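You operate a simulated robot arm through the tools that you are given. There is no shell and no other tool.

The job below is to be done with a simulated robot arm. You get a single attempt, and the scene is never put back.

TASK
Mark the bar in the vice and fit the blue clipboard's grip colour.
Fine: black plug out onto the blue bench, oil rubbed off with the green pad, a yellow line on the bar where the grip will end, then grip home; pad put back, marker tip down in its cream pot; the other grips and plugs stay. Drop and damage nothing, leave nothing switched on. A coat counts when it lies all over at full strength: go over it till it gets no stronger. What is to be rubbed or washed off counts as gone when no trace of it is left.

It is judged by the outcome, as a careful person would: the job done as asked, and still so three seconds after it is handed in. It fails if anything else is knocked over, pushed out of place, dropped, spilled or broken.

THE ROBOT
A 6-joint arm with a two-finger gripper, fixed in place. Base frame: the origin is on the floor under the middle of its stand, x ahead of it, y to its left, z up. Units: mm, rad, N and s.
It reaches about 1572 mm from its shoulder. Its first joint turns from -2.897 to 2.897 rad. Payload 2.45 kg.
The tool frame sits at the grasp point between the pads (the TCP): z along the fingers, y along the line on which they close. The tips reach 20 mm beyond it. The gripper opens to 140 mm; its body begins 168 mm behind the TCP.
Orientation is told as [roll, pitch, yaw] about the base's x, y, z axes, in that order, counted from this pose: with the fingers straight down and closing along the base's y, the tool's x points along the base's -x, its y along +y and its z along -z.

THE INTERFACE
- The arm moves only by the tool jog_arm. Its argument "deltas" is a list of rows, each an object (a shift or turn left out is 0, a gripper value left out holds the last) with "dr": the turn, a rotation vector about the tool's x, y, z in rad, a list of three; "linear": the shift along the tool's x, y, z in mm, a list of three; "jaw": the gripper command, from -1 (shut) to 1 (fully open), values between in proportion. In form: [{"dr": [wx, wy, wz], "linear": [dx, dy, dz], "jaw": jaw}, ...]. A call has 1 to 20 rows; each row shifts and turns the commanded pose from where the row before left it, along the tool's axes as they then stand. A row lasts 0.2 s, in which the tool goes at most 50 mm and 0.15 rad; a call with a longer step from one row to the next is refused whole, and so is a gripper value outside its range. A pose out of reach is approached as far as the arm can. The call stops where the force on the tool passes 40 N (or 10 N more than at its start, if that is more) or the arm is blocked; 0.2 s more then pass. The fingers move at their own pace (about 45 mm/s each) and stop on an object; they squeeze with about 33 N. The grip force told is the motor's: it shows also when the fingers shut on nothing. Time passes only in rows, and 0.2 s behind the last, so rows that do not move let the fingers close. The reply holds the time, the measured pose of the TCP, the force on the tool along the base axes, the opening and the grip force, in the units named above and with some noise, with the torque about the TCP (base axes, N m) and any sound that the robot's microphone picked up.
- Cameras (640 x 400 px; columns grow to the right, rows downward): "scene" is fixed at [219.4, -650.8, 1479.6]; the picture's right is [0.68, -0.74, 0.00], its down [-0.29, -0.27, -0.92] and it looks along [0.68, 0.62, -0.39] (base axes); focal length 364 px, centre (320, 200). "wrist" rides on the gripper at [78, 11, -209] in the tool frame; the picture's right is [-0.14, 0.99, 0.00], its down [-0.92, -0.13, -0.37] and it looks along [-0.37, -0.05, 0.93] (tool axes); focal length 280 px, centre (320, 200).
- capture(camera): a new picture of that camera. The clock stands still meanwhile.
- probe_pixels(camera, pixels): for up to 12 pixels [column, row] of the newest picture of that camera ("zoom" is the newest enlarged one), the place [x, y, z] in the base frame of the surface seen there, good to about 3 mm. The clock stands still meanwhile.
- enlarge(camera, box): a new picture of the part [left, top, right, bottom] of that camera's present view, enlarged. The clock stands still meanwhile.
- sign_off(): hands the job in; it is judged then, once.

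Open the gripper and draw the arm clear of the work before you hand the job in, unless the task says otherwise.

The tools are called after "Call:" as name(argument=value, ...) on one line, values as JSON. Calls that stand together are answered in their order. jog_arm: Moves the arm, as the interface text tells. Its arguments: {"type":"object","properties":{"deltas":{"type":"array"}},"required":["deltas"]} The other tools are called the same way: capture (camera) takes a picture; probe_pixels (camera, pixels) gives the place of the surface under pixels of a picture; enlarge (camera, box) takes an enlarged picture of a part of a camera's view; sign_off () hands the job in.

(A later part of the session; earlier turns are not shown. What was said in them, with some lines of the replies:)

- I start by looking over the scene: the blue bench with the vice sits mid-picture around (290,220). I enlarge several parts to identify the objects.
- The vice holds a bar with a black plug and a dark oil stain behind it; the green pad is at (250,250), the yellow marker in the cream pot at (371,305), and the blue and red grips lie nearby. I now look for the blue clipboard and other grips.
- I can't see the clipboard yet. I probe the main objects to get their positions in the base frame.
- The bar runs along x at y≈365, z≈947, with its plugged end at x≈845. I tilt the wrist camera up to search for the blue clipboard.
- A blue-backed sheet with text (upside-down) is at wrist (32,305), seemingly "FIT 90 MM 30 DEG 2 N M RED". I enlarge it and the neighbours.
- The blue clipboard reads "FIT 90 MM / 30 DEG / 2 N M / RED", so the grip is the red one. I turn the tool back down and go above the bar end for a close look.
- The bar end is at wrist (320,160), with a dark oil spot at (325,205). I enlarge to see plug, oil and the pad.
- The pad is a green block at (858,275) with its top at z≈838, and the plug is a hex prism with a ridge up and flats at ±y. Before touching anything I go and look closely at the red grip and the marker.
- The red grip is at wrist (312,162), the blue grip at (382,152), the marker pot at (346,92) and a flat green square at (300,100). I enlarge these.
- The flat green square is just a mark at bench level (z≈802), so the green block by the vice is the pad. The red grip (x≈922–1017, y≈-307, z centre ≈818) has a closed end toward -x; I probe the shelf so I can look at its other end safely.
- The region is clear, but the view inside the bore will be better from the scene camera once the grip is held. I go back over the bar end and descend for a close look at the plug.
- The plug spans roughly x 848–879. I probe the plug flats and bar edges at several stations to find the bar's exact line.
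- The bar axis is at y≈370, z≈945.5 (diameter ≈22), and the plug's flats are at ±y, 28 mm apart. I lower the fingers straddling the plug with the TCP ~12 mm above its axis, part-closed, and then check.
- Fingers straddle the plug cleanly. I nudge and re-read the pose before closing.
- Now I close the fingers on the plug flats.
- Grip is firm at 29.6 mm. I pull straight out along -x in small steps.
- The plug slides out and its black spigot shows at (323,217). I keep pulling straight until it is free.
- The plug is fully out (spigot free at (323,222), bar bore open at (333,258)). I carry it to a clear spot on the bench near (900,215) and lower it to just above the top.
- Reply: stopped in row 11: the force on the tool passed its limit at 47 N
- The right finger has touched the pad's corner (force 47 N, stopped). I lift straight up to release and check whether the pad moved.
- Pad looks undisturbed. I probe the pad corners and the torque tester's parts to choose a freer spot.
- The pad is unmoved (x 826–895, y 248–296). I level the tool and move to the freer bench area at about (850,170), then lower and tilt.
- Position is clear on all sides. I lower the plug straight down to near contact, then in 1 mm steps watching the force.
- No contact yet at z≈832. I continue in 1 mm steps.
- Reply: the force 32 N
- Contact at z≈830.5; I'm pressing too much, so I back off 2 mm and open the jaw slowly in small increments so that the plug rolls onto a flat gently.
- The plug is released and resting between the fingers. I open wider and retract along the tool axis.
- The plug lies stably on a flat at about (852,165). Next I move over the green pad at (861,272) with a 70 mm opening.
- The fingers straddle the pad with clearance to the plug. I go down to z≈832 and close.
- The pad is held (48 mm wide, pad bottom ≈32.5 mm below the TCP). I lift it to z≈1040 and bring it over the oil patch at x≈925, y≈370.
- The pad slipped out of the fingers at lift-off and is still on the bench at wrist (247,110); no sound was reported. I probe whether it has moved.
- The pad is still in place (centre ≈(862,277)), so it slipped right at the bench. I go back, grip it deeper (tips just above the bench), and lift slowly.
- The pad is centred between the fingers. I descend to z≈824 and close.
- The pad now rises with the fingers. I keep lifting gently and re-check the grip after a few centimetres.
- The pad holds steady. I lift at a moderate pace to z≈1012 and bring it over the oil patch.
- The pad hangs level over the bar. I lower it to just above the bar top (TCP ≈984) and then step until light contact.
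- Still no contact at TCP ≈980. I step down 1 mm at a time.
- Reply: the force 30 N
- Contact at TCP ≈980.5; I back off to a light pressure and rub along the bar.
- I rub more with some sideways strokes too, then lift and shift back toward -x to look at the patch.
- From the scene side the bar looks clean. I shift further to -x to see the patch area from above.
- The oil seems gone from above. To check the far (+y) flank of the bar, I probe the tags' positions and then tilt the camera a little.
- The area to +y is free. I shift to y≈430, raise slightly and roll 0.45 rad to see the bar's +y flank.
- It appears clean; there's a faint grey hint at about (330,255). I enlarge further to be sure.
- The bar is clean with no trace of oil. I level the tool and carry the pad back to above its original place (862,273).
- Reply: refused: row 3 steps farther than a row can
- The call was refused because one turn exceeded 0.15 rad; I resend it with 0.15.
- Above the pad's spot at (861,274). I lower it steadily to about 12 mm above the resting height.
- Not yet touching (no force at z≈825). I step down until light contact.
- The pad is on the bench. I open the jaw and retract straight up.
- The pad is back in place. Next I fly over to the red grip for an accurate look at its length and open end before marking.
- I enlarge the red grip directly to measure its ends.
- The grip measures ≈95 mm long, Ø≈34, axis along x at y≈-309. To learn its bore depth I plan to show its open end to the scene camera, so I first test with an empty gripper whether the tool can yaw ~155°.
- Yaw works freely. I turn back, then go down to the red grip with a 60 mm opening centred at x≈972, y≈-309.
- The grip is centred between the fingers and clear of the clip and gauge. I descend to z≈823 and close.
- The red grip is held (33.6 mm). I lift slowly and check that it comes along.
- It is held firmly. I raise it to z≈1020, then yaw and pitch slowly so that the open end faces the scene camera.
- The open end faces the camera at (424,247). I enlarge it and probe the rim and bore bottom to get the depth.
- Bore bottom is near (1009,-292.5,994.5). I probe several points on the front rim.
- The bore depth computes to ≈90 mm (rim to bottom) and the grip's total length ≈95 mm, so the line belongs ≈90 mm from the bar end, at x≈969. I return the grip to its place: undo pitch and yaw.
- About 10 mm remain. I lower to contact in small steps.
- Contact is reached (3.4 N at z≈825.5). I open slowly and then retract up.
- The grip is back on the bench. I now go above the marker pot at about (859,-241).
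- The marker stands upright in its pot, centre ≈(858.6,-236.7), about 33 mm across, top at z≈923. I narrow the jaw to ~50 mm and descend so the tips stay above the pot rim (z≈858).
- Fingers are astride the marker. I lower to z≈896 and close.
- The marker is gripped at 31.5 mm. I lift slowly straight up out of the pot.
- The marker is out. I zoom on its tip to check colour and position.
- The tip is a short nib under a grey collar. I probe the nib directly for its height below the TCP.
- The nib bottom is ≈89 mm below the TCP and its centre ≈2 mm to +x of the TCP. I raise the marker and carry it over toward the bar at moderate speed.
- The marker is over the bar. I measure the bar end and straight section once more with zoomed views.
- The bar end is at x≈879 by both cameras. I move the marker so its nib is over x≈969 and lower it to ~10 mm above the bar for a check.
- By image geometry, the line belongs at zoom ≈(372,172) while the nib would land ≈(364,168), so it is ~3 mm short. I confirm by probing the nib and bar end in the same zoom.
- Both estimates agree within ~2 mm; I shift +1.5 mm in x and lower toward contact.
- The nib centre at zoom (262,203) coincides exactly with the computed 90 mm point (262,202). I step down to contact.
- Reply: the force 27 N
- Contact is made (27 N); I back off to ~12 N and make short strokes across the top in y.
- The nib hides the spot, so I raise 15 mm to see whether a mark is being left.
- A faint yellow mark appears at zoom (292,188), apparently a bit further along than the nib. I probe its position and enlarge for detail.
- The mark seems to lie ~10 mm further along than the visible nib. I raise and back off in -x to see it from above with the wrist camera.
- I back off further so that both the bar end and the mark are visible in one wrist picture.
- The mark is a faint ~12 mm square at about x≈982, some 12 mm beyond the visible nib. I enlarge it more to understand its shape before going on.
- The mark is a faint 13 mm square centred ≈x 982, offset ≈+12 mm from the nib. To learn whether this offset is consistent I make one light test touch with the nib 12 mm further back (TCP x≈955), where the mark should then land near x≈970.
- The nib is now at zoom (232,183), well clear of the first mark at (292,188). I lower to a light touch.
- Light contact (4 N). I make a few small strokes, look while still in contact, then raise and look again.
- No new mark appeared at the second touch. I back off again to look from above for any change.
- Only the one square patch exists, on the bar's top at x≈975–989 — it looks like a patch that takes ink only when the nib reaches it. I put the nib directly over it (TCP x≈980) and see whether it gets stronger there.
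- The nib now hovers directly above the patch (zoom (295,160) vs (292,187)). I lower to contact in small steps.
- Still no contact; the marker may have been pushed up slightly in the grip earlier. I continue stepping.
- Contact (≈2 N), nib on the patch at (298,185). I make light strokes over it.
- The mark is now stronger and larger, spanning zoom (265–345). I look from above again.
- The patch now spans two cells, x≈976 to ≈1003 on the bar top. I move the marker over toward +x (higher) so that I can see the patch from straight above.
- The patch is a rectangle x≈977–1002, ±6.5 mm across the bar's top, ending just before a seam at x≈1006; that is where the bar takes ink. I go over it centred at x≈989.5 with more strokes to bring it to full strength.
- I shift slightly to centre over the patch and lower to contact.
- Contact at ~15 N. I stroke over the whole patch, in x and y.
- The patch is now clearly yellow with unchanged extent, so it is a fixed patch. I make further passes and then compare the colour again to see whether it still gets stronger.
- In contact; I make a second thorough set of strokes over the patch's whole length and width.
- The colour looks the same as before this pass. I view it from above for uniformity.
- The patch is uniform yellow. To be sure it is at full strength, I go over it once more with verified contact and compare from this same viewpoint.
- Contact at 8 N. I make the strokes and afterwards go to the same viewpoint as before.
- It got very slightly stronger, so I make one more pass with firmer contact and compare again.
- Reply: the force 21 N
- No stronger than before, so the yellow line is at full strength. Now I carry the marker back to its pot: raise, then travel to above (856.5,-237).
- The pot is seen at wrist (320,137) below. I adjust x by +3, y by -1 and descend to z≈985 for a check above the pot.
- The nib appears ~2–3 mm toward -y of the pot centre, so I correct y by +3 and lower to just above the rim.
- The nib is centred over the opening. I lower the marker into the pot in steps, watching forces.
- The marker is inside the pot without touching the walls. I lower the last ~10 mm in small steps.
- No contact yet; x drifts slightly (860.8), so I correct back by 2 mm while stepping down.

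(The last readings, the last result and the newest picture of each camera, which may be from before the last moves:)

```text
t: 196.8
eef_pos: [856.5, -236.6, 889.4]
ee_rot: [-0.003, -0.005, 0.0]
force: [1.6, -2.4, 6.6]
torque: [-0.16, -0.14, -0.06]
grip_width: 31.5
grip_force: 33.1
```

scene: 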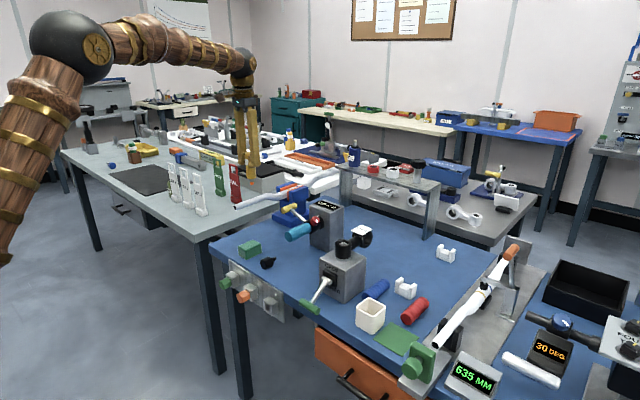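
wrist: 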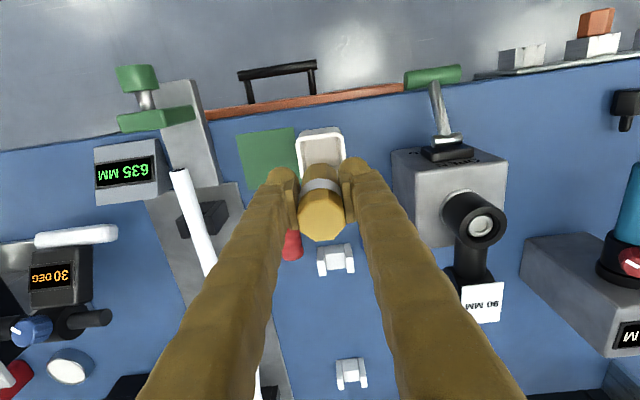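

The nib rests on the pot floor (6.6 N). I relieve slightly and open the jaw gently.

Call:
jog_arm(deltas=[{"linear": [0, 0, -0.4]}, {"jaw": -0.53}, {"jaw": -0.51}, {"jaw": -0.48}, {"jaw": -0.44}, {"jaw": -0.38}, {"jaw": -0.3}, {"jaw": -0.26}, {"jaw": -0.26}])

Call:
enlarge(camera="scene", box=[340, 260, 400, 330])

Call:
capture(camera="wrist")

```text
t: 198.8
eef_pos: [857.1, -235.8, 890.7]
ee_rot: [-0.002, -0.005, 0.001]
force: [-0.1, -1.0, 0.5]
torque: [-0.01, 0.0, 0.01]
grip_width: 51.9
grip_force: 0.0
```

```text
5.71 times, centred on (370, 295) of scene
```

zoom: 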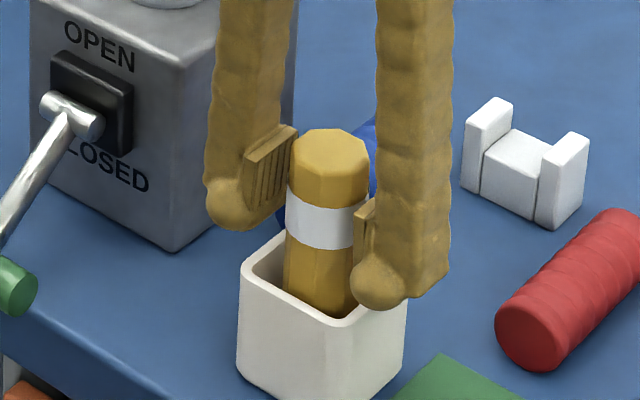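

```text
taken
```

wrist: 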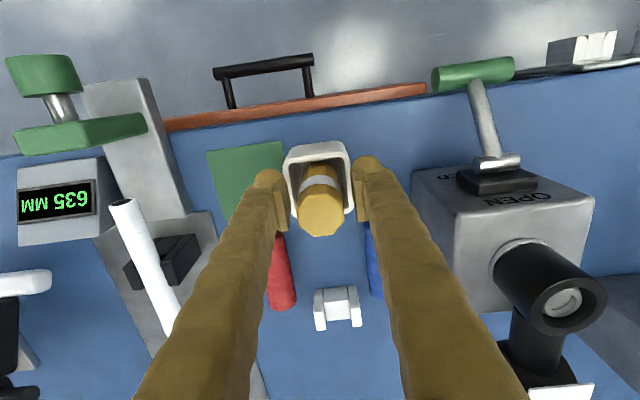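

The marker stands upright in the pot. I retract straight up.

Call:
jog_arm(deltas=[{"linear": [0, 0, -8]}, {"linear": [0, 0, -15]}, {"linear": [0, 0, -30]}, {"linear": [0, 0, -40]}, {"linear": [0, 0, -40]}, {}])

Call:
enlarge(camera="scene", box=[340, 260, 400, 330])

Call:
enlarge(camera="wrist", box=[270, 130, 370, 230])

```text
t: 200.2
eef_pos: [857.4, -235.7, 1024.2]
ee_rot: [0.0, -0.005, -0.001]
force: [-0.3, 0.2, -0.3]
torque: [0.0, 0.0, 0.01]
grip_width: 51.5
grip_force: 0.0
```

```text
5.71 times, centred on (370, 295) of scene
```

zoom: 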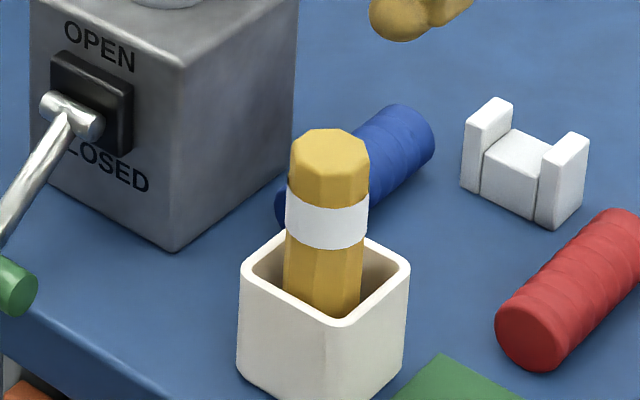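

```text
4.00 times, centred on (320, 180) of wrist
```

zoom: 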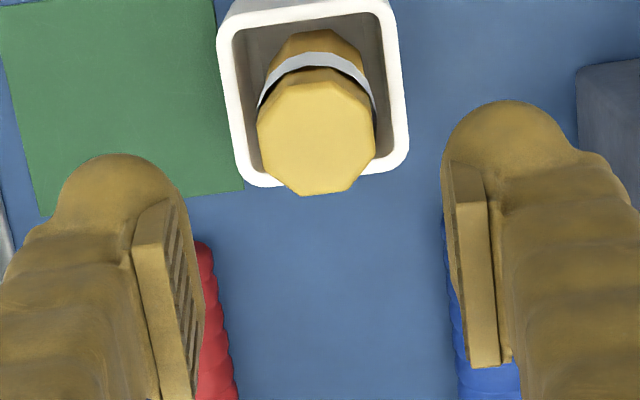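

The marker is back in its pot tip down. Now I go for the red grip: position above it for a look at its alignment.

Call:
jog_arm(deltas=[{"linear": [-30, -18, 0], "jaw": -0.1}, {"linear": [-30, -18, 0], "jaw": -0.1}, {"linear": [-30, -18, 0]}, {"linear": [-25, -18, 0]}, {"linear": [0, 0, 30]}, {"linear": [0, 0, 30]}, {}])

Call:
capture(camera="wrist")

Call:
enlarge(camera="wrist", box=[275, 105, 365, 205])

```text
t: 201.8
eef_pos: [970.5, -310.3, 962.0]
ee_rot: [-0.001, -0.005, 0.0]
force: [-0.1, 0.9, -1.0]
torque: [0.02, 0.02, 0.03]
grip_width: 63.2
grip_force: 0.0
```

```text
taken
```

wrist: 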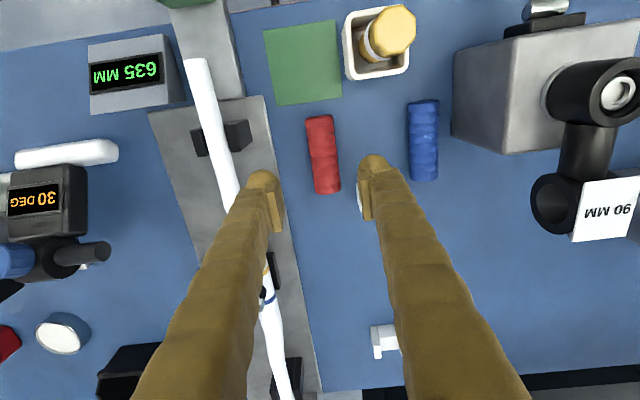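

```text
4.00 times, centred on (320, 155) of wrist
```

zoom: 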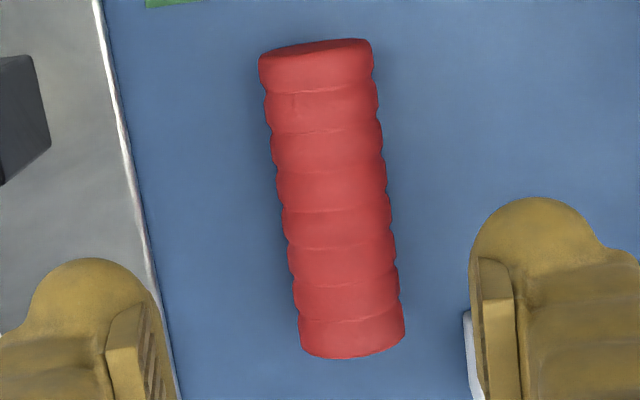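

The grip lies parallel to the bar (same image slope). I centre on it (y≈-306) and descend to grasp.

Call:
jog_arm(deltas=[{"linear": [0, 4, 30]}, {"linear": [0, 0, 30]}, {"linear": [0, 0, 30]}, {"linear": [0, 0, 20]}, {"linear": [0, 0, 14]}, {"linear": [0, 0, 8]}, {"linear": [0, 0, 4]}, {}])

Call:
capture(camera="wrist")

```text
t: 203.6
eef_pos: [971.2, -304.9, 825.8]
ee_rot: [-0.001, -0.003, 0.0]
force: [0.2, -1.3, -0.7]
torque: [-0.03, 0.02, 0.0]
grip_width: 63.0
grip_force: 0.1
```

```text
taken
```

wrist: 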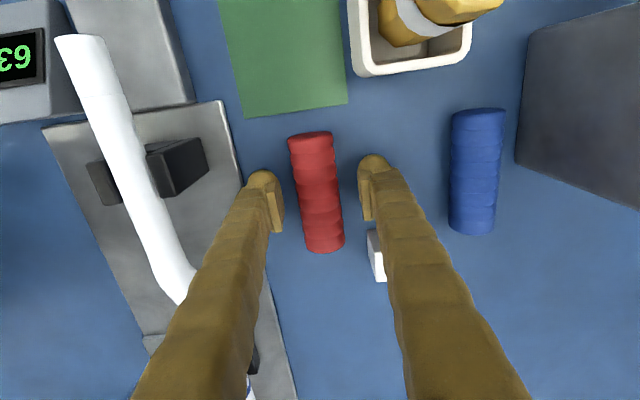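

The grip is between the fingers. I lower 2 mm more and close.

Call:
jog_arm(deltas=[{"linear": [0, 0, 2]}, {}, {"jaw": -1}, {"jaw": -1}, {"jaw": -1}, {"jaw": -1}, {"jaw": -1}])

Call:
jog_arm(deltas=[{"linear": [0, 0, -2]}, {"linear": [0, 0, -4]}, {"linear": [0, 0, -6]}, {"linear": [0, 0, -8]}, {"linear": [0, 0, -10]}])

Call:
capture(camera="wrist")

Call:
enlarge(camera="scene", box=[350, 240, 470, 340])

```text
t: 205.2
eef_pos: [970.2, -304.1, 822.3]
ee_rot: [0.0, -0.006, 0.002]
force: [0.0, -0.2, 0.8]
torque: [-0.03, -0.03, -0.03]
grip_width: 33.4
grip_force: 32.7
```

```text
t: 206.4
eef_pos: [972.5, -303.9, 854.3]
ee_rot: [0.0, -0.005, 0.0]
force: [-0.2, 0.1, -0.5]
torque: [-0.03, -0.02, 0.02]
grip_width: 33.4
grip_force: 33.2
```

```text
taken
```

wrist: 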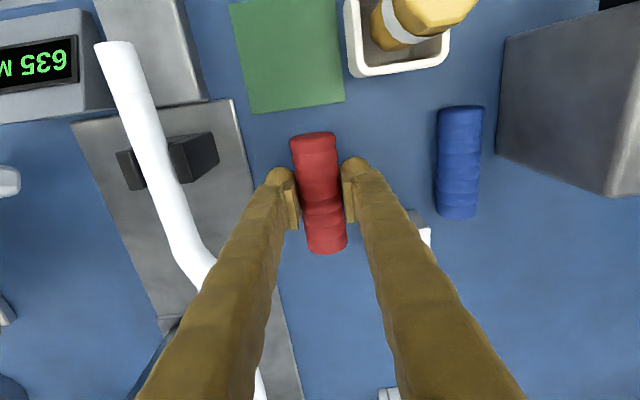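

```text
4.00 times, centred on (410, 290) of scene
```

zoom: 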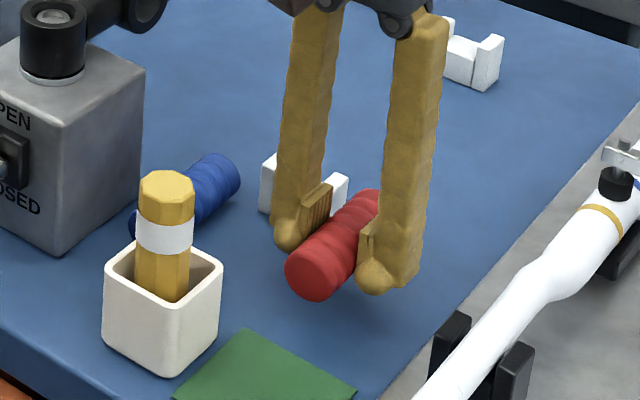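

Held well. I lift to z≈1060 and travel to a point in front of the bar end (x≈790, y≈370).

Call:
jog_arm(deltas=[{"linear": [0, 0, -15]}, {"linear": [0, 0, -25]}, {"linear": [0, 0, -30]}, {"linear": [0, 0, -30]}, {"linear": [0, 0, -30]}, {"linear": [0, 0, -30]}, {"linear": [0, 0, -30]}, {"linear": [0, 0, -15]}, {}])

Call:
jog_arm(deltas=[{"linear": [9, 30, 0]}, {"linear": [9, 34, 0]}, {"linear": [9, 34, 0]}, {"linear": [9, 34, 0]}, {"linear": [9, 34, 0]}, {"linear": [9, 34, 0]}, {"linear": [9, 34, 0]}, {"linear": [9, 34, 0]}, {"linear": [9, 34, 0]}, {"linear": [9, 34, 0]}, {"linear": [9, 34, 0]}, {"linear": [9, 34, 0]}, {"linear": [9, 34, 0]}, {"linear": [9, 34, 0]}, {"linear": [9, 34, 0]}, {"linear": [9, 34, 0]}, {"linear": [9, 34, 0]}, {"linear": [9, 34, 0]}, {"linear": [9, 34, 0]}, {"linear": [9, 32, 0]}])

Call:
jog_arm(deltas=[{}, {}])

Call:
capture(camera="wrist")

Call:
capture(camera="scene")

```text
t: 208.4
eef_pos: [969.5, -305.9, 1059.6]
ee_rot: [-0.002, -0.005, -0.001]
force: [0.4, 0.3, -1.2]
torque: [-0.02, -0.02, 0.02]
grip_width: 33.5
grip_force: 33.1
```

```text
t: 212.6
eef_pos: [789.4, 368.1, 1056.2]
ee_rot: [0.001, -0.005, 0.0]
force: [0.4, -1.1, -0.1]
torque: [0.0, -0.02, 0.01]
grip_width: 33.6
grip_force: 33.1
```

```text
t: 213.2
eef_pos: [790.0, 366.5, 1057.5]
ee_rot: [-0.002, -0.004, 0.001]
force: [0.2, -0.2, -1.3]
torque: [0.01, -0.05, 0.0]
grip_width: 33.6
grip_force: 32.9
```

```text
taken
```

wrist: 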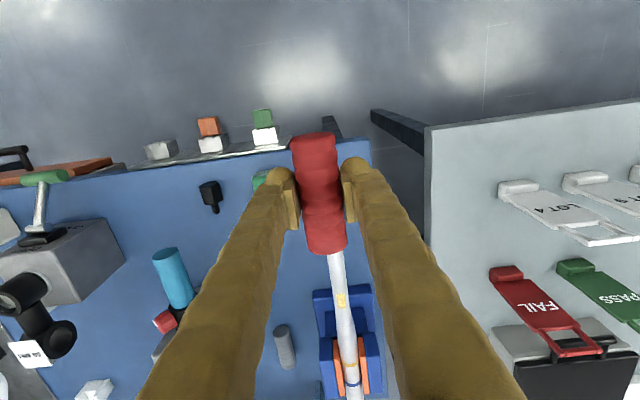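

```text
taken
```

scene: 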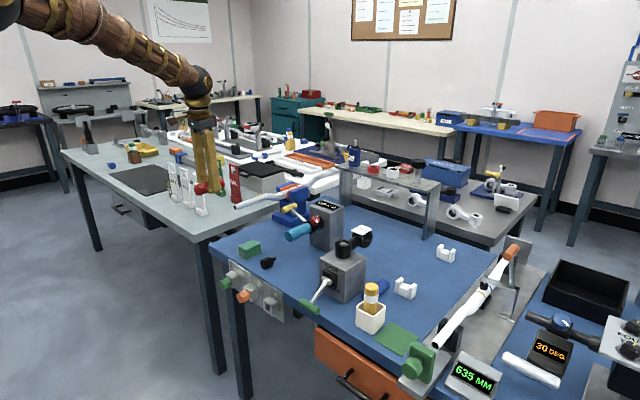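

I lower to z≈951 with y corrected so that the grip axis meets the bar axis (y≈369.7, z≈945.7).

Call:
jog_arm(deltas=[{"linear": [0, 3, 20]}, {"linear": [0, 0, 25]}, {"linear": [0, 0, 25]}, {"linear": [0, 0, 20]}, {"linear": [0, 0, 12]}, {"linear": [0, 0, 4]}, {}])

Call:
capture(camera="wrist")

Call:
enlarge(camera="wrist", box=[275, 120, 375, 300])

Call:
enlarge(camera="scene", box=[195, 175, 275, 235])

```text
t: 214.8
eef_pos: [790.6, 372.3, 951.9]
ee_rot: [0.0, -0.004, 0.0]
force: [-0.5, -0.5, -0.6]
torque: [0.0, -0.04, 0.01]
grip_width: 33.7
grip_force: 32.9
```

```text
taken
```

wrist: 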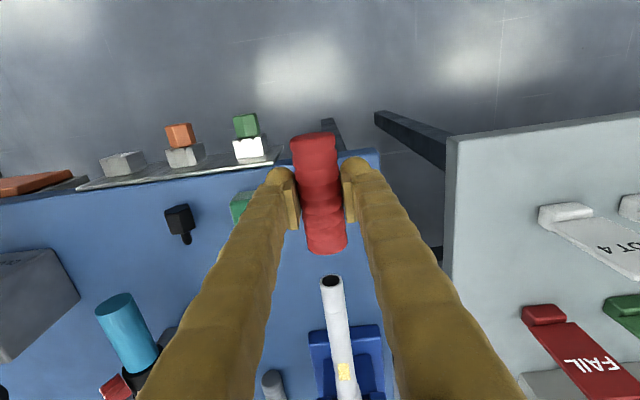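

```text
2.22 times, centred on (325, 210) of wrist
```

zoom: 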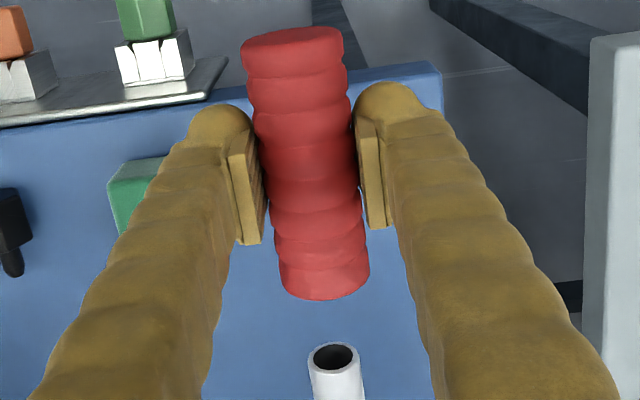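

```text
6.67 times, centred on (235, 205) of scene
```

zoom: 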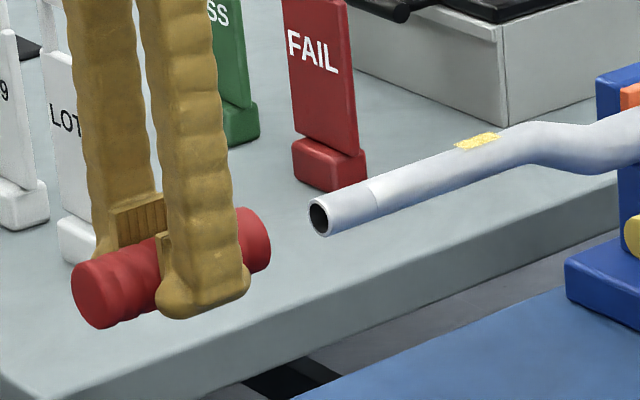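

The grip's axis line extended in the picture meets the bar bore centre at zoom (334,357). I re-read the pose to resolve the y value before inserting.

Call:
jog_arm(deltas=[{}, {}])

Call:
jog_arm(deltas=[{}])

Call:
jog_arm(deltas=[{}])

```text
t: 215.4
eef_pos: [790.2, 371.8, 952.1]
ee_rot: [-0.002, -0.005, -0.001]
force: [1.0, 0.8, -1.0]
torque: [-0.01, -0.02, -0.01]
grip_width: 33.2
grip_force: 33.0
```

```text
t: 215.8
eef_pos: [790.4, 371.1, 952.1]
ee_rot: [-0.002, -0.006, 0.0]
force: [-0.1, -0.3, 0.1]
torque: [0.0, -0.01, 0.0]
grip_width: 33.4
grip_force: 32.9
```

```text
t: 216.2
eef_pos: [791.3, 372.0, 952.4]
ee_rot: [-0.002, -0.004, 0.001]
force: [0.0, 0.4, -1.0]
torque: [0.01, 0.01, 0.01]
grip_width: 33.6
grip_force: 33.0
```

TCP is ≈2 mm high in y and 1.5 mm high in z versus target. I correct and advance to just short of the bar end.

Call:
jog_arm(deltas=[{"linear": [0, -1.7, 1.5]}, {"linear": [-10, 0, 0]}, {"linear": [-10, 0, 0]}, {"linear": [-8, 0, 0]}, {}])

Call:
enlarge(camera="wrist", box=[285, 130, 365, 290])

Call:
enlarge(camera="scene", box=[205, 180, 265, 225])

```text
t: 217.4
eef_pos: [819.7, 369.9, 950.1]
ee_rot: [-0.003, -0.005, 0.0]
force: [0.2, 0.9, 0.0]
torque: [-0.01, 0.0, -0.01]
grip_width: 33.3
grip_force: 33.3
```

```text
2.50 times, centred on (325, 210) of wrist
```

zoom: 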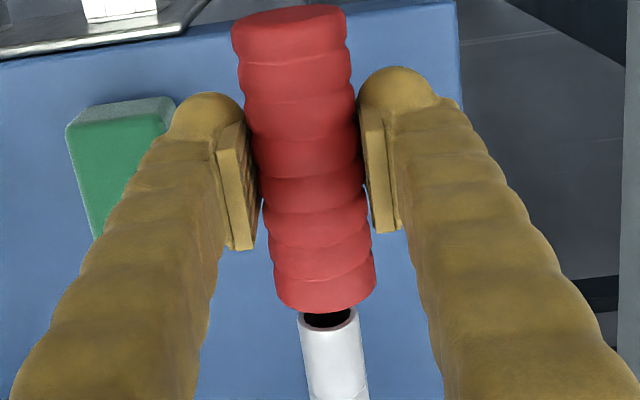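

```text
8.89 times, centred on (235, 202) of scene
```

zoom: 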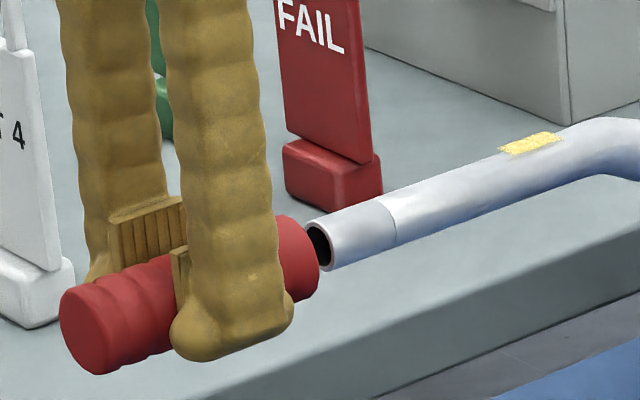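

Alignment looks good in both views (within ~1 mm). I advance slowly onto the bar, watching the forces.

Call:
jog_arm(deltas=[{"linear": [-3, 0, 0]}, {"linear": [-3, 0, 0]}, {"linear": [-3, 0, 0]}, {"linear": [-2, 0, 0]}, {"linear": [-2, 0, 0]}, {"linear": [-2, 0, 0]}, {"linear": [-2, 0, 0]}])

Call:
enlarge(camera="wrist", box=[285, 130, 365, 290])

Call:
enlarge(camera="scene", box=[205, 180, 265, 225])

```text
t: 219.0
eef_pos: [836.8, 371.2, 951.1]
ee_rot: [0.001, -0.004, -0.001]
force: [0.2, -0.3, -0.2]
torque: [-0.04, 0.0, 0.02]
grip_width: 33.3
grip_force: 33.1
```

```text
2.50 times, centred on (325, 210) of wrist
```

zoom: 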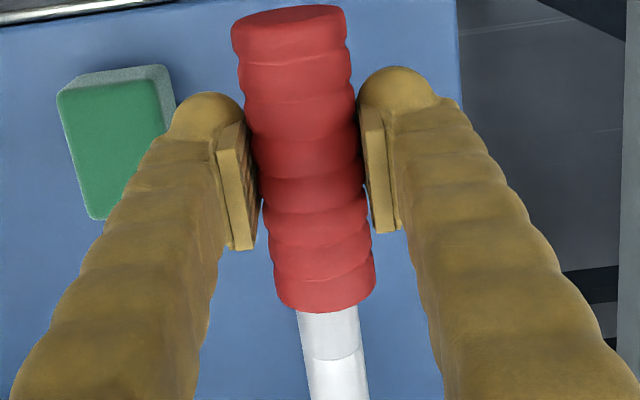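

```text
8.89 times, centred on (235, 202) of scene
```

zoom: 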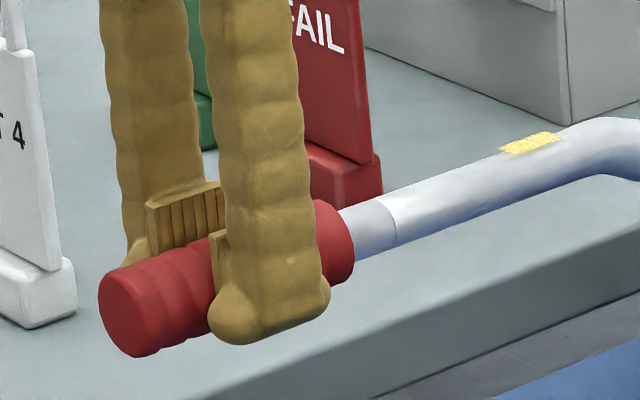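

The grip has entered the bar freely. I continue advancing in 3 mm rows.

Call:
jog_arm(deltas=[{"linear": [-3, -0.3, 0]}, {"linear": [-3, -0.3, 0]}, {"linear": [-3, 0, 0]}, {"linear": [-3, 0, 0]}, {"linear": [-3, 0, 0]}, {"linear": [-3, 0, 0]}, {"linear": [-3, 0, 0]}, {"linear": [-3, 0, 0]}])

Call:
jog_arm(deltas=[{"linear": [-3, 0, 0]}, {"linear": [-3, 0, 0]}, {"linear": [-3, 0, 0]}, {"linear": [-3, 0, 0]}, {"linear": [-3, 0, 0]}, {"linear": [-3, 0, 0]}])

Call:
enlarge(camera="scene", box=[205, 180, 275, 230])

```text
t: 220.8
eef_pos: [858.6, 368.9, 952.4]
ee_rot: [-0.001, -0.003, 0.0]
force: [0.1, 0.7, -0.4]
torque: [0.0, 0.02, -0.01]
grip_width: 33.4
grip_force: 33.4
```

```text
t: 222.2
eef_pos: [877.7, 370.6, 951.9]
ee_rot: [-0.002, -0.006, 0.001]
force: [0.5, 1.0, -0.1]
torque: [0.01, -0.02, 0.0]
grip_width: 33.4
grip_force: 32.9
```

```text
8.00 times, centred on (240, 205) of scene
```

zoom: 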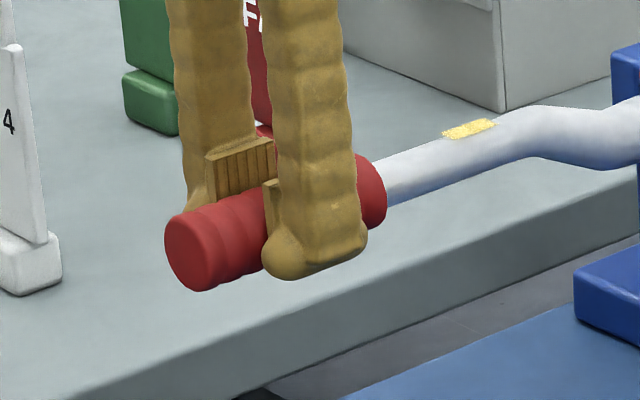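

Sliding on smoothly without force. I continue to TCP x≈910.

Call:
jog_arm(deltas=[{"linear": [-3, 0, 0.3]}, {"linear": [-3, 0, 0.3]}, {"linear": [-3, 0, 0.3]}, {"linear": [-3, 0, 0]}, {"linear": [-3, 0, 0]}, {"linear": [-3, 0, 0]}, {"linear": [-3, 0, 0]}, {"linear": [-3, 0, 0]}, {"linear": [-3, 0, 0]}, {"linear": [-3, 0, 0]}, {"linear": [-3, 0, 0]}])

Call:
enlarge(camera="scene", box=[205, 180, 275, 230])

Call:
enlarge(camera="wrist", box=[285, 130, 365, 290])

```text
t: 224.6
eef_pos: [909.9, 369.8, 949.6]
ee_rot: [-0.001, -0.003, 0.001]
force: [-6.2, 2.4, 5.8]
torque: [0.01, 0.08, -0.01]
grip_width: 33.6
grip_force: 33.0
```

```text
8.00 times, centred on (240, 205) of scene
```

zoom: 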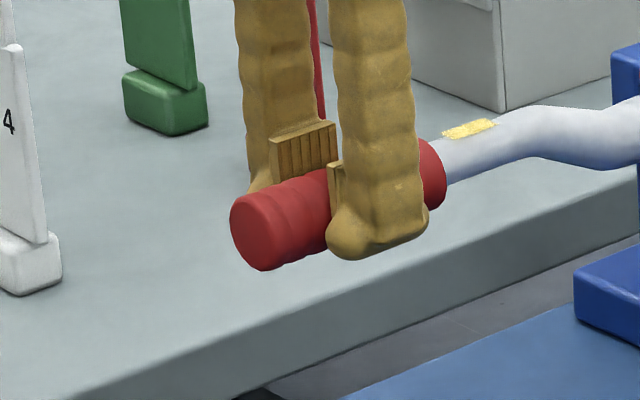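

```text
2.50 times, centred on (325, 210) of wrist
```

zoom: 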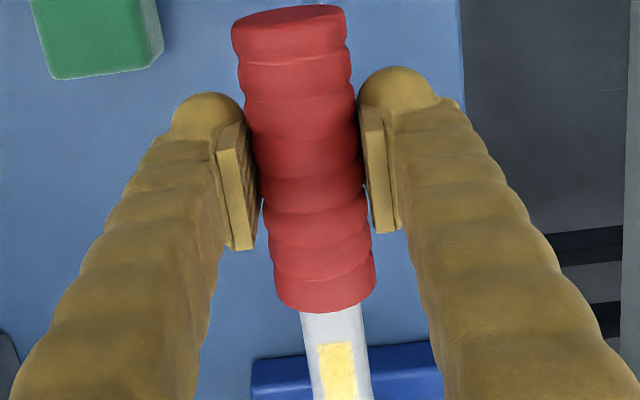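

Slight rubbing (6 N). I raise by 0.6 mm and continue in 1.5 mm steps toward the stop.

Call:
jog_arm(deltas=[{"linear": [0, 0, -0.6]}, {"linear": [-1.5, 0, 0]}, {"linear": [-1.5, 0, 0]}, {"linear": [-1.5, 0, 0]}])

Call:
jog_arm(deltas=[{"linear": [-1.5, 0, 0]}, {"linear": [-1.5, 0, 0]}])

Call:
jog_arm(deltas=[{"linear": [-1.5, 0, 0]}])

Call:
jog_arm(deltas=[{"linear": [-1.5, 0, 0]}])

```text
t: 225.6
eef_pos: [915.1, 370.5, 951.2]
ee_rot: [-0.002, -0.007, 0.0]
force: [0.2, 0.3, 0.6]
torque: [0.03, 0.01, 0.0]
grip_width: 33.3
grip_force: 33.1
```

```text
t: 226.2
eef_pos: [919.0, 370.5, 949.9]
ee_rot: [0.0, -0.005, -0.002]
force: [-3.1, 1.9, 1.0]
torque: [-0.01, -0.05, 0.05]
grip_width: 33.4
grip_force: 33.0
```

```text
t: 226.6
eef_pos: [921.1, 370.2, 949.7]
ee_rot: [-0.001, -0.006, 0.0]
force: [-3.3, 2.0, 0.3]
torque: [-0.01, -0.03, 0.07]
grip_width: 33.5
grip_force: 32.7
```

```text
t: 227.0
eef_pos: [921.3, 369.6, 949.1]
ee_rot: [-0.001, -0.005, -0.002]
force: [-13.7, -3.4, -4.0]
torque: [-0.04, 0.04, 0.14]
grip_width: 33.3
grip_force: 33.0
```

Resistance is building (-13.7 N at x≈921), as expected for the stop. I push a bit further in 1 mm steps and look.

Call:
jog_arm(deltas=[{"linear": [-1, 0, 0]}])

Call:
jog_arm(deltas=[{"linear": [-1, 0, 0]}])

Call:
enlarge(camera="wrist", box=[285, 130, 365, 290])

Call:
enlarge(camera="scene", box=[215, 180, 275, 225])

```text
t: 227.4
eef_pos: [920.2, 369.5, 950.1]
ee_rot: [-0.001, -0.002, 0.0]
force: [-36.1, -7.3, -2.8]
torque: [-0.03, 0.2, 0.13]
grip_width: 33.2
grip_force: 33.2
```

```text
t: 227.8
eef_pos: [919.7, 370.6, 948.9]
ee_rot: [-0.002, -0.001, -0.001]
force: [-4.2, -2.7, 1.1]
torque: [-0.02, 0.08, 0.03]
grip_width: 33.5
grip_force: 33.6
stopped in row 1: the force on the tool passed its limit at 49 N (the readings are from after the stop); the commanded pose is now the measured one
```

```text
2.50 times, centred on (325, 210) of wrist
```

zoom: 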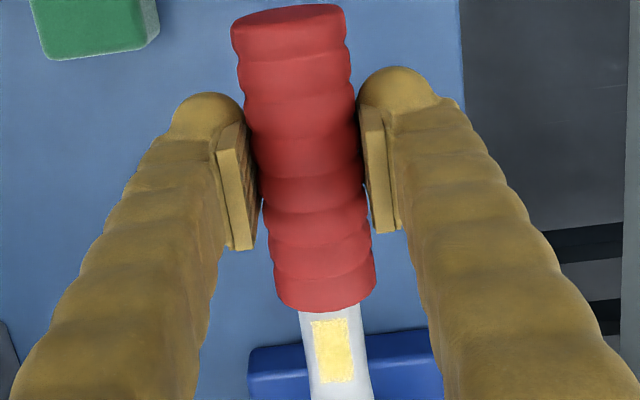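

```text
8.89 times, centred on (245, 202) of scene
```

zoom: 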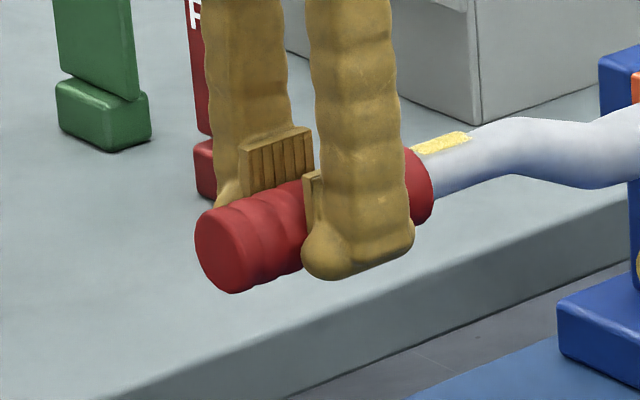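

The grip came to a hard stop at TCP x≈921 (predicted 921.5), with its mouth right beside the yellow line: it is home. I open the fingers gently.

Call:
jog_arm(deltas=[{"jaw": -0.5}, {"jaw": -0.46}, {"jaw": -0.4}, {"jaw": -0.3}, {"jaw": -0.2}, {"jaw": -0.1}, {"jaw": 0.0}])

Call:
capture(camera="wrist")

Call:
enlarge(camera="scene", box=[215, 180, 275, 225])

```text
t: 229.4
eef_pos: [920.7, 370.2, 949.1]
ee_rot: [-0.002, 0.001, 0.002]
force: [0.5, -1.0, -0.9]
torque: [-0.01, -0.01, 0.01]
grip_width: 69.8
grip_force: 0.1
```

```text
taken
```

wrist: 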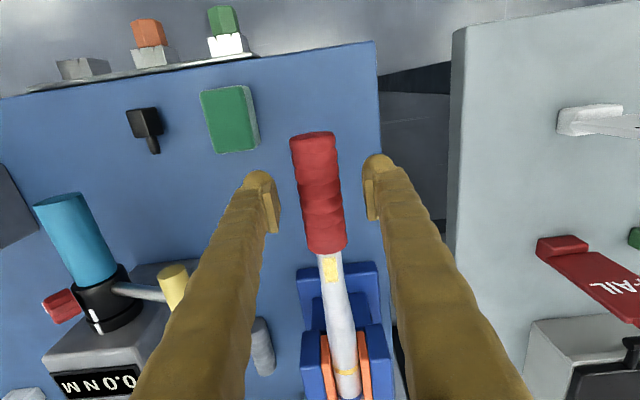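

```text
8.89 times, centred on (245, 202) of scene
```

zoom: 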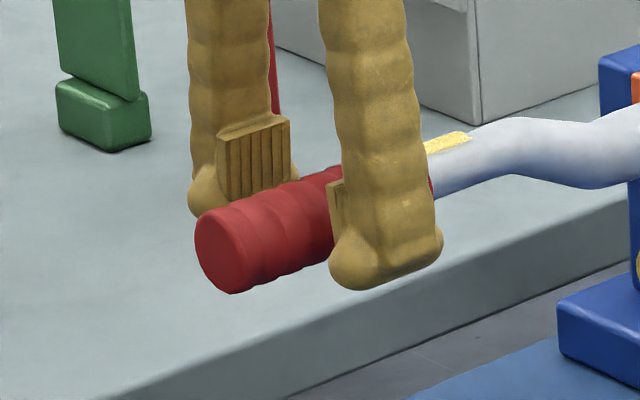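

Released; the grip stays on the bar. I retract straight up and inspect.

Call:
jog_arm(deltas=[{"linear": [0, 0, -10], "jaw": 0.1}, {"linear": [0, 0, -25], "jaw": 0.1}, {"linear": [0, 0, -40]}, {"linear": [0, 0, -40]}, {"linear": [0, 0, -30]}, {}])

Call:
capture(camera="wrist")

Call:
enlarge(camera="wrist", box=[270, 120, 370, 270])

Call:
enlarge(camera="scene", box=[215, 175, 285, 230])

```text
t: 230.8
eef_pos: [920.6, 369.0, 1093.9]
ee_rot: [-0.001, 0.001, -0.001]
force: [0.6, 0.7, -0.1]
torque: [0.03, 0.0, 0.01]
grip_width: 77.3
grip_force: 0.1
```

```text
taken
```

wrist: 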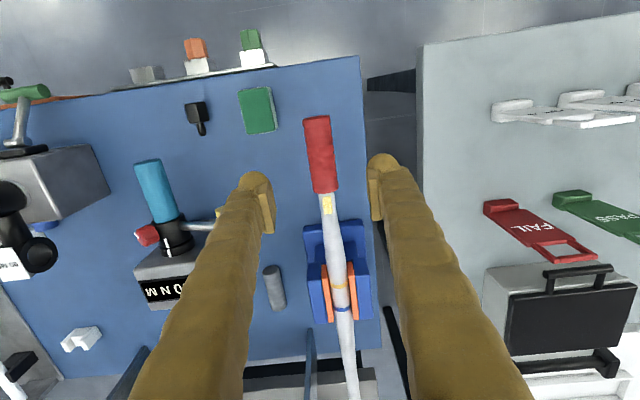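

```text
2.67 times, centred on (320, 195) of wrist
```

zoom: 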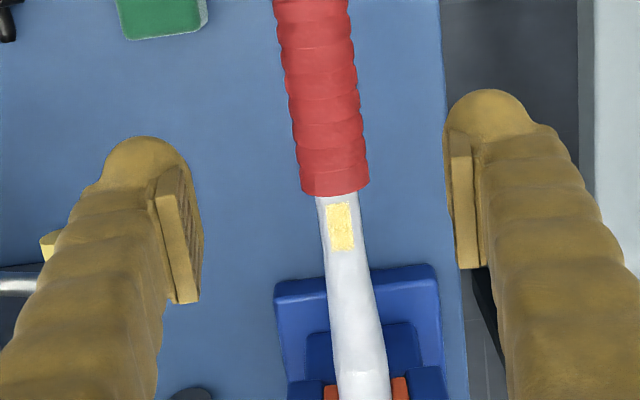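

```text
7.27 times, centred on (250, 202) of scene
```

zoom: 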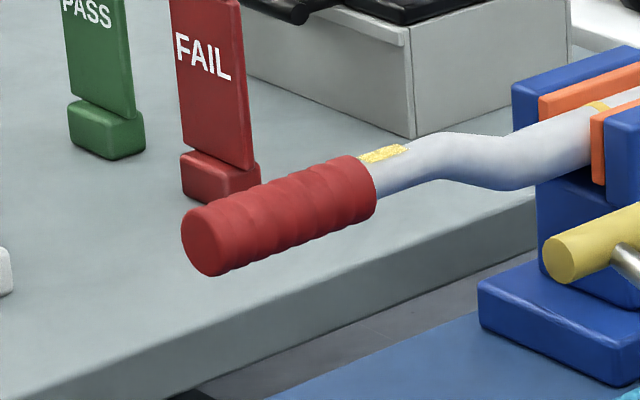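

The red grip sits on the bar with the yellow line just at its inner end. I probe the ends to confirm it is fully home, and review the other objects.

Call:
probe_pixels(camera="wrist", pixels=[[316, 118], [316, 121], [324, 186], [325, 190], [325, 194], [326, 200], [327, 212]])

Call:
capture(camera="scene")

Call:
enlarge(camera="scene", box=[200, 220, 460, 370])

Call:
enlarge(camera="wrist", box=[295, 165, 355, 225])

```text
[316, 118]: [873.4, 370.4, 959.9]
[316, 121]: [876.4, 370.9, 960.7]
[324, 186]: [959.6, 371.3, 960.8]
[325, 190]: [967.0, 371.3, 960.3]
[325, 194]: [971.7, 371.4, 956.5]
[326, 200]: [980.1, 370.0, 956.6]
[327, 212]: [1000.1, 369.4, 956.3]
```

```text
taken
```

scene: 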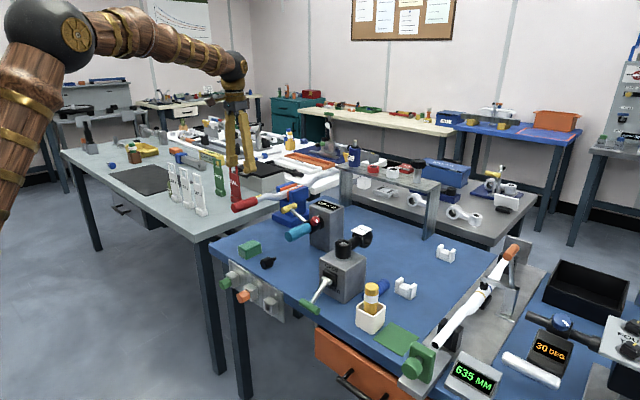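

```text
2.46 times, centred on (330, 295) of scene
```

zoom: 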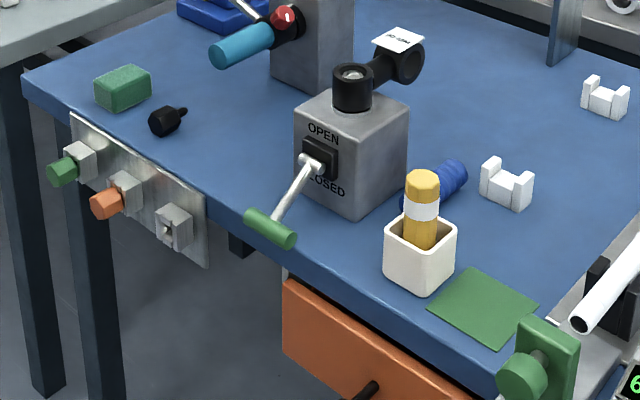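

```text
6.67 times, centred on (325, 195) of wrist
```

zoom: 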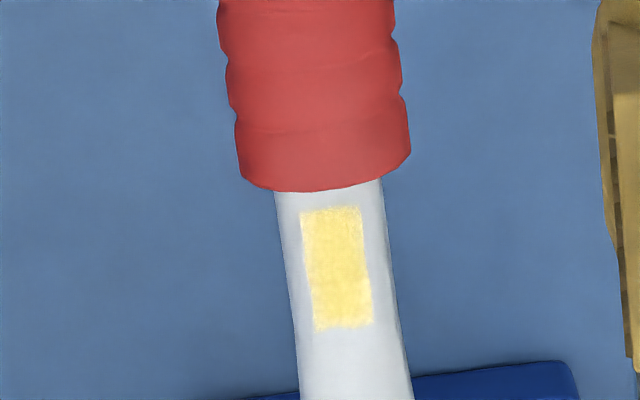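

Grip spans x≈873–969 (fully home), the line lies right beyond it, marker, pad, plug and the other items are in order. I open the gripper and draw the arm clear upward and back.

Call:
jog_arm(deltas=[{"linear": [0, 0, -40]}, {"linear": [0, 0, -45]}, {"linear": [10, 0, -45], "jaw": 1}, {"linear": [30, 0, -35], "jaw": 1}, {"linear": [40, 0, -20], "jaw": 1}, {"linear": [45, 0, -10], "jaw": 1}, {"linear": [45, 0, -10]}, {"linear": [45, 0, -10]}, {"linear": [45, 0, 0]}, {}, {}, {}])

Call:
capture(camera="scene")

Call:
capture(camera="wrist")

Call:
enlarge(camera="scene", box=[200, 170, 340, 280])

```text
t: 233.4
eef_pos: [663.8, 373.4, 1307.9]
ee_rot: [-0.003, 0.0, 0.001]
force: [-0.4, 0.1, -0.6]
torque: [0.02, 0.0, -0.03]
grip_width: 139.9
grip_force: 0.1
```

```text
taken
```

scene: 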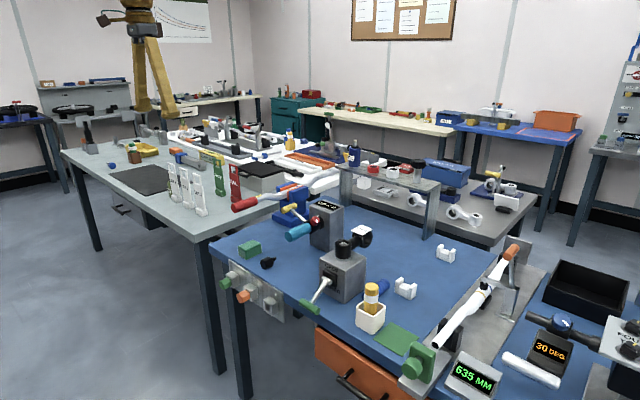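

```text
taken
```

wrist: 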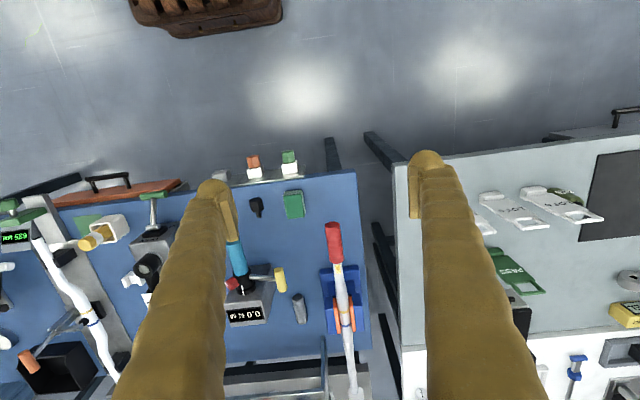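

```text
3.64 times, centred on (270, 225) of scene
```

zoom: 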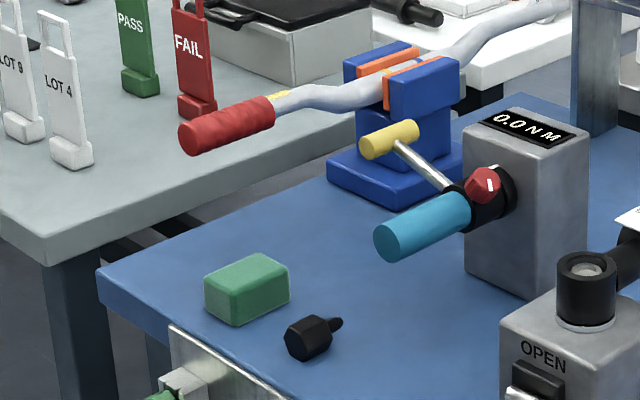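

Everything is in its final state: red grip home with the yellow line at its end, oil gone, black plug lying on the blue bench, pad back, marker tip down in its cream pot, and the arm clear with the gripper open. I hand the job in.

Call:
sign_off()

```text
The job is handed in.
```

I've handed the job in. The bar is marked and the red grip is fitted, red being the colour the blue clipboard gives ("FIT 90 MM / 30 DEG / 2 N M / RED").

- **Plug:** the black plug is out and lying on a flat side on the blue bench.
- **Oil:** I rubbed it off with the green pad. I checked from above and from both sides and saw no trace left. The pad is back where it was, within a few millimetres.
- **Yellow line:** the bar took ink only on a patch about 25 mm along it by 13 mm across. The patch starts about 7 mm past the grip's inner end, so the line sits just beyond the grip rather than exactly at its edge. I went over it until it got no stronger.
- **Grip:** it slid onto the bar to a hard stop about 90 mm in, which matches the depth I measured in its bore.
- **Marker:** it is back upright, tip down, in its cream pot.

While I was setting the plug down, a finger pressed on the pad's corner and the arm stopped on force. On my first try at lifting the pad, it slipped out of the fingers while still on the bench. The pad stayed within a few millimetres of its spot both times.

I also picked up the red grip once to measure its bore, then set it back before the final fit. I did not touch the other grips and plugs, nothing was switched on, and the arm is clear with the gripper open.
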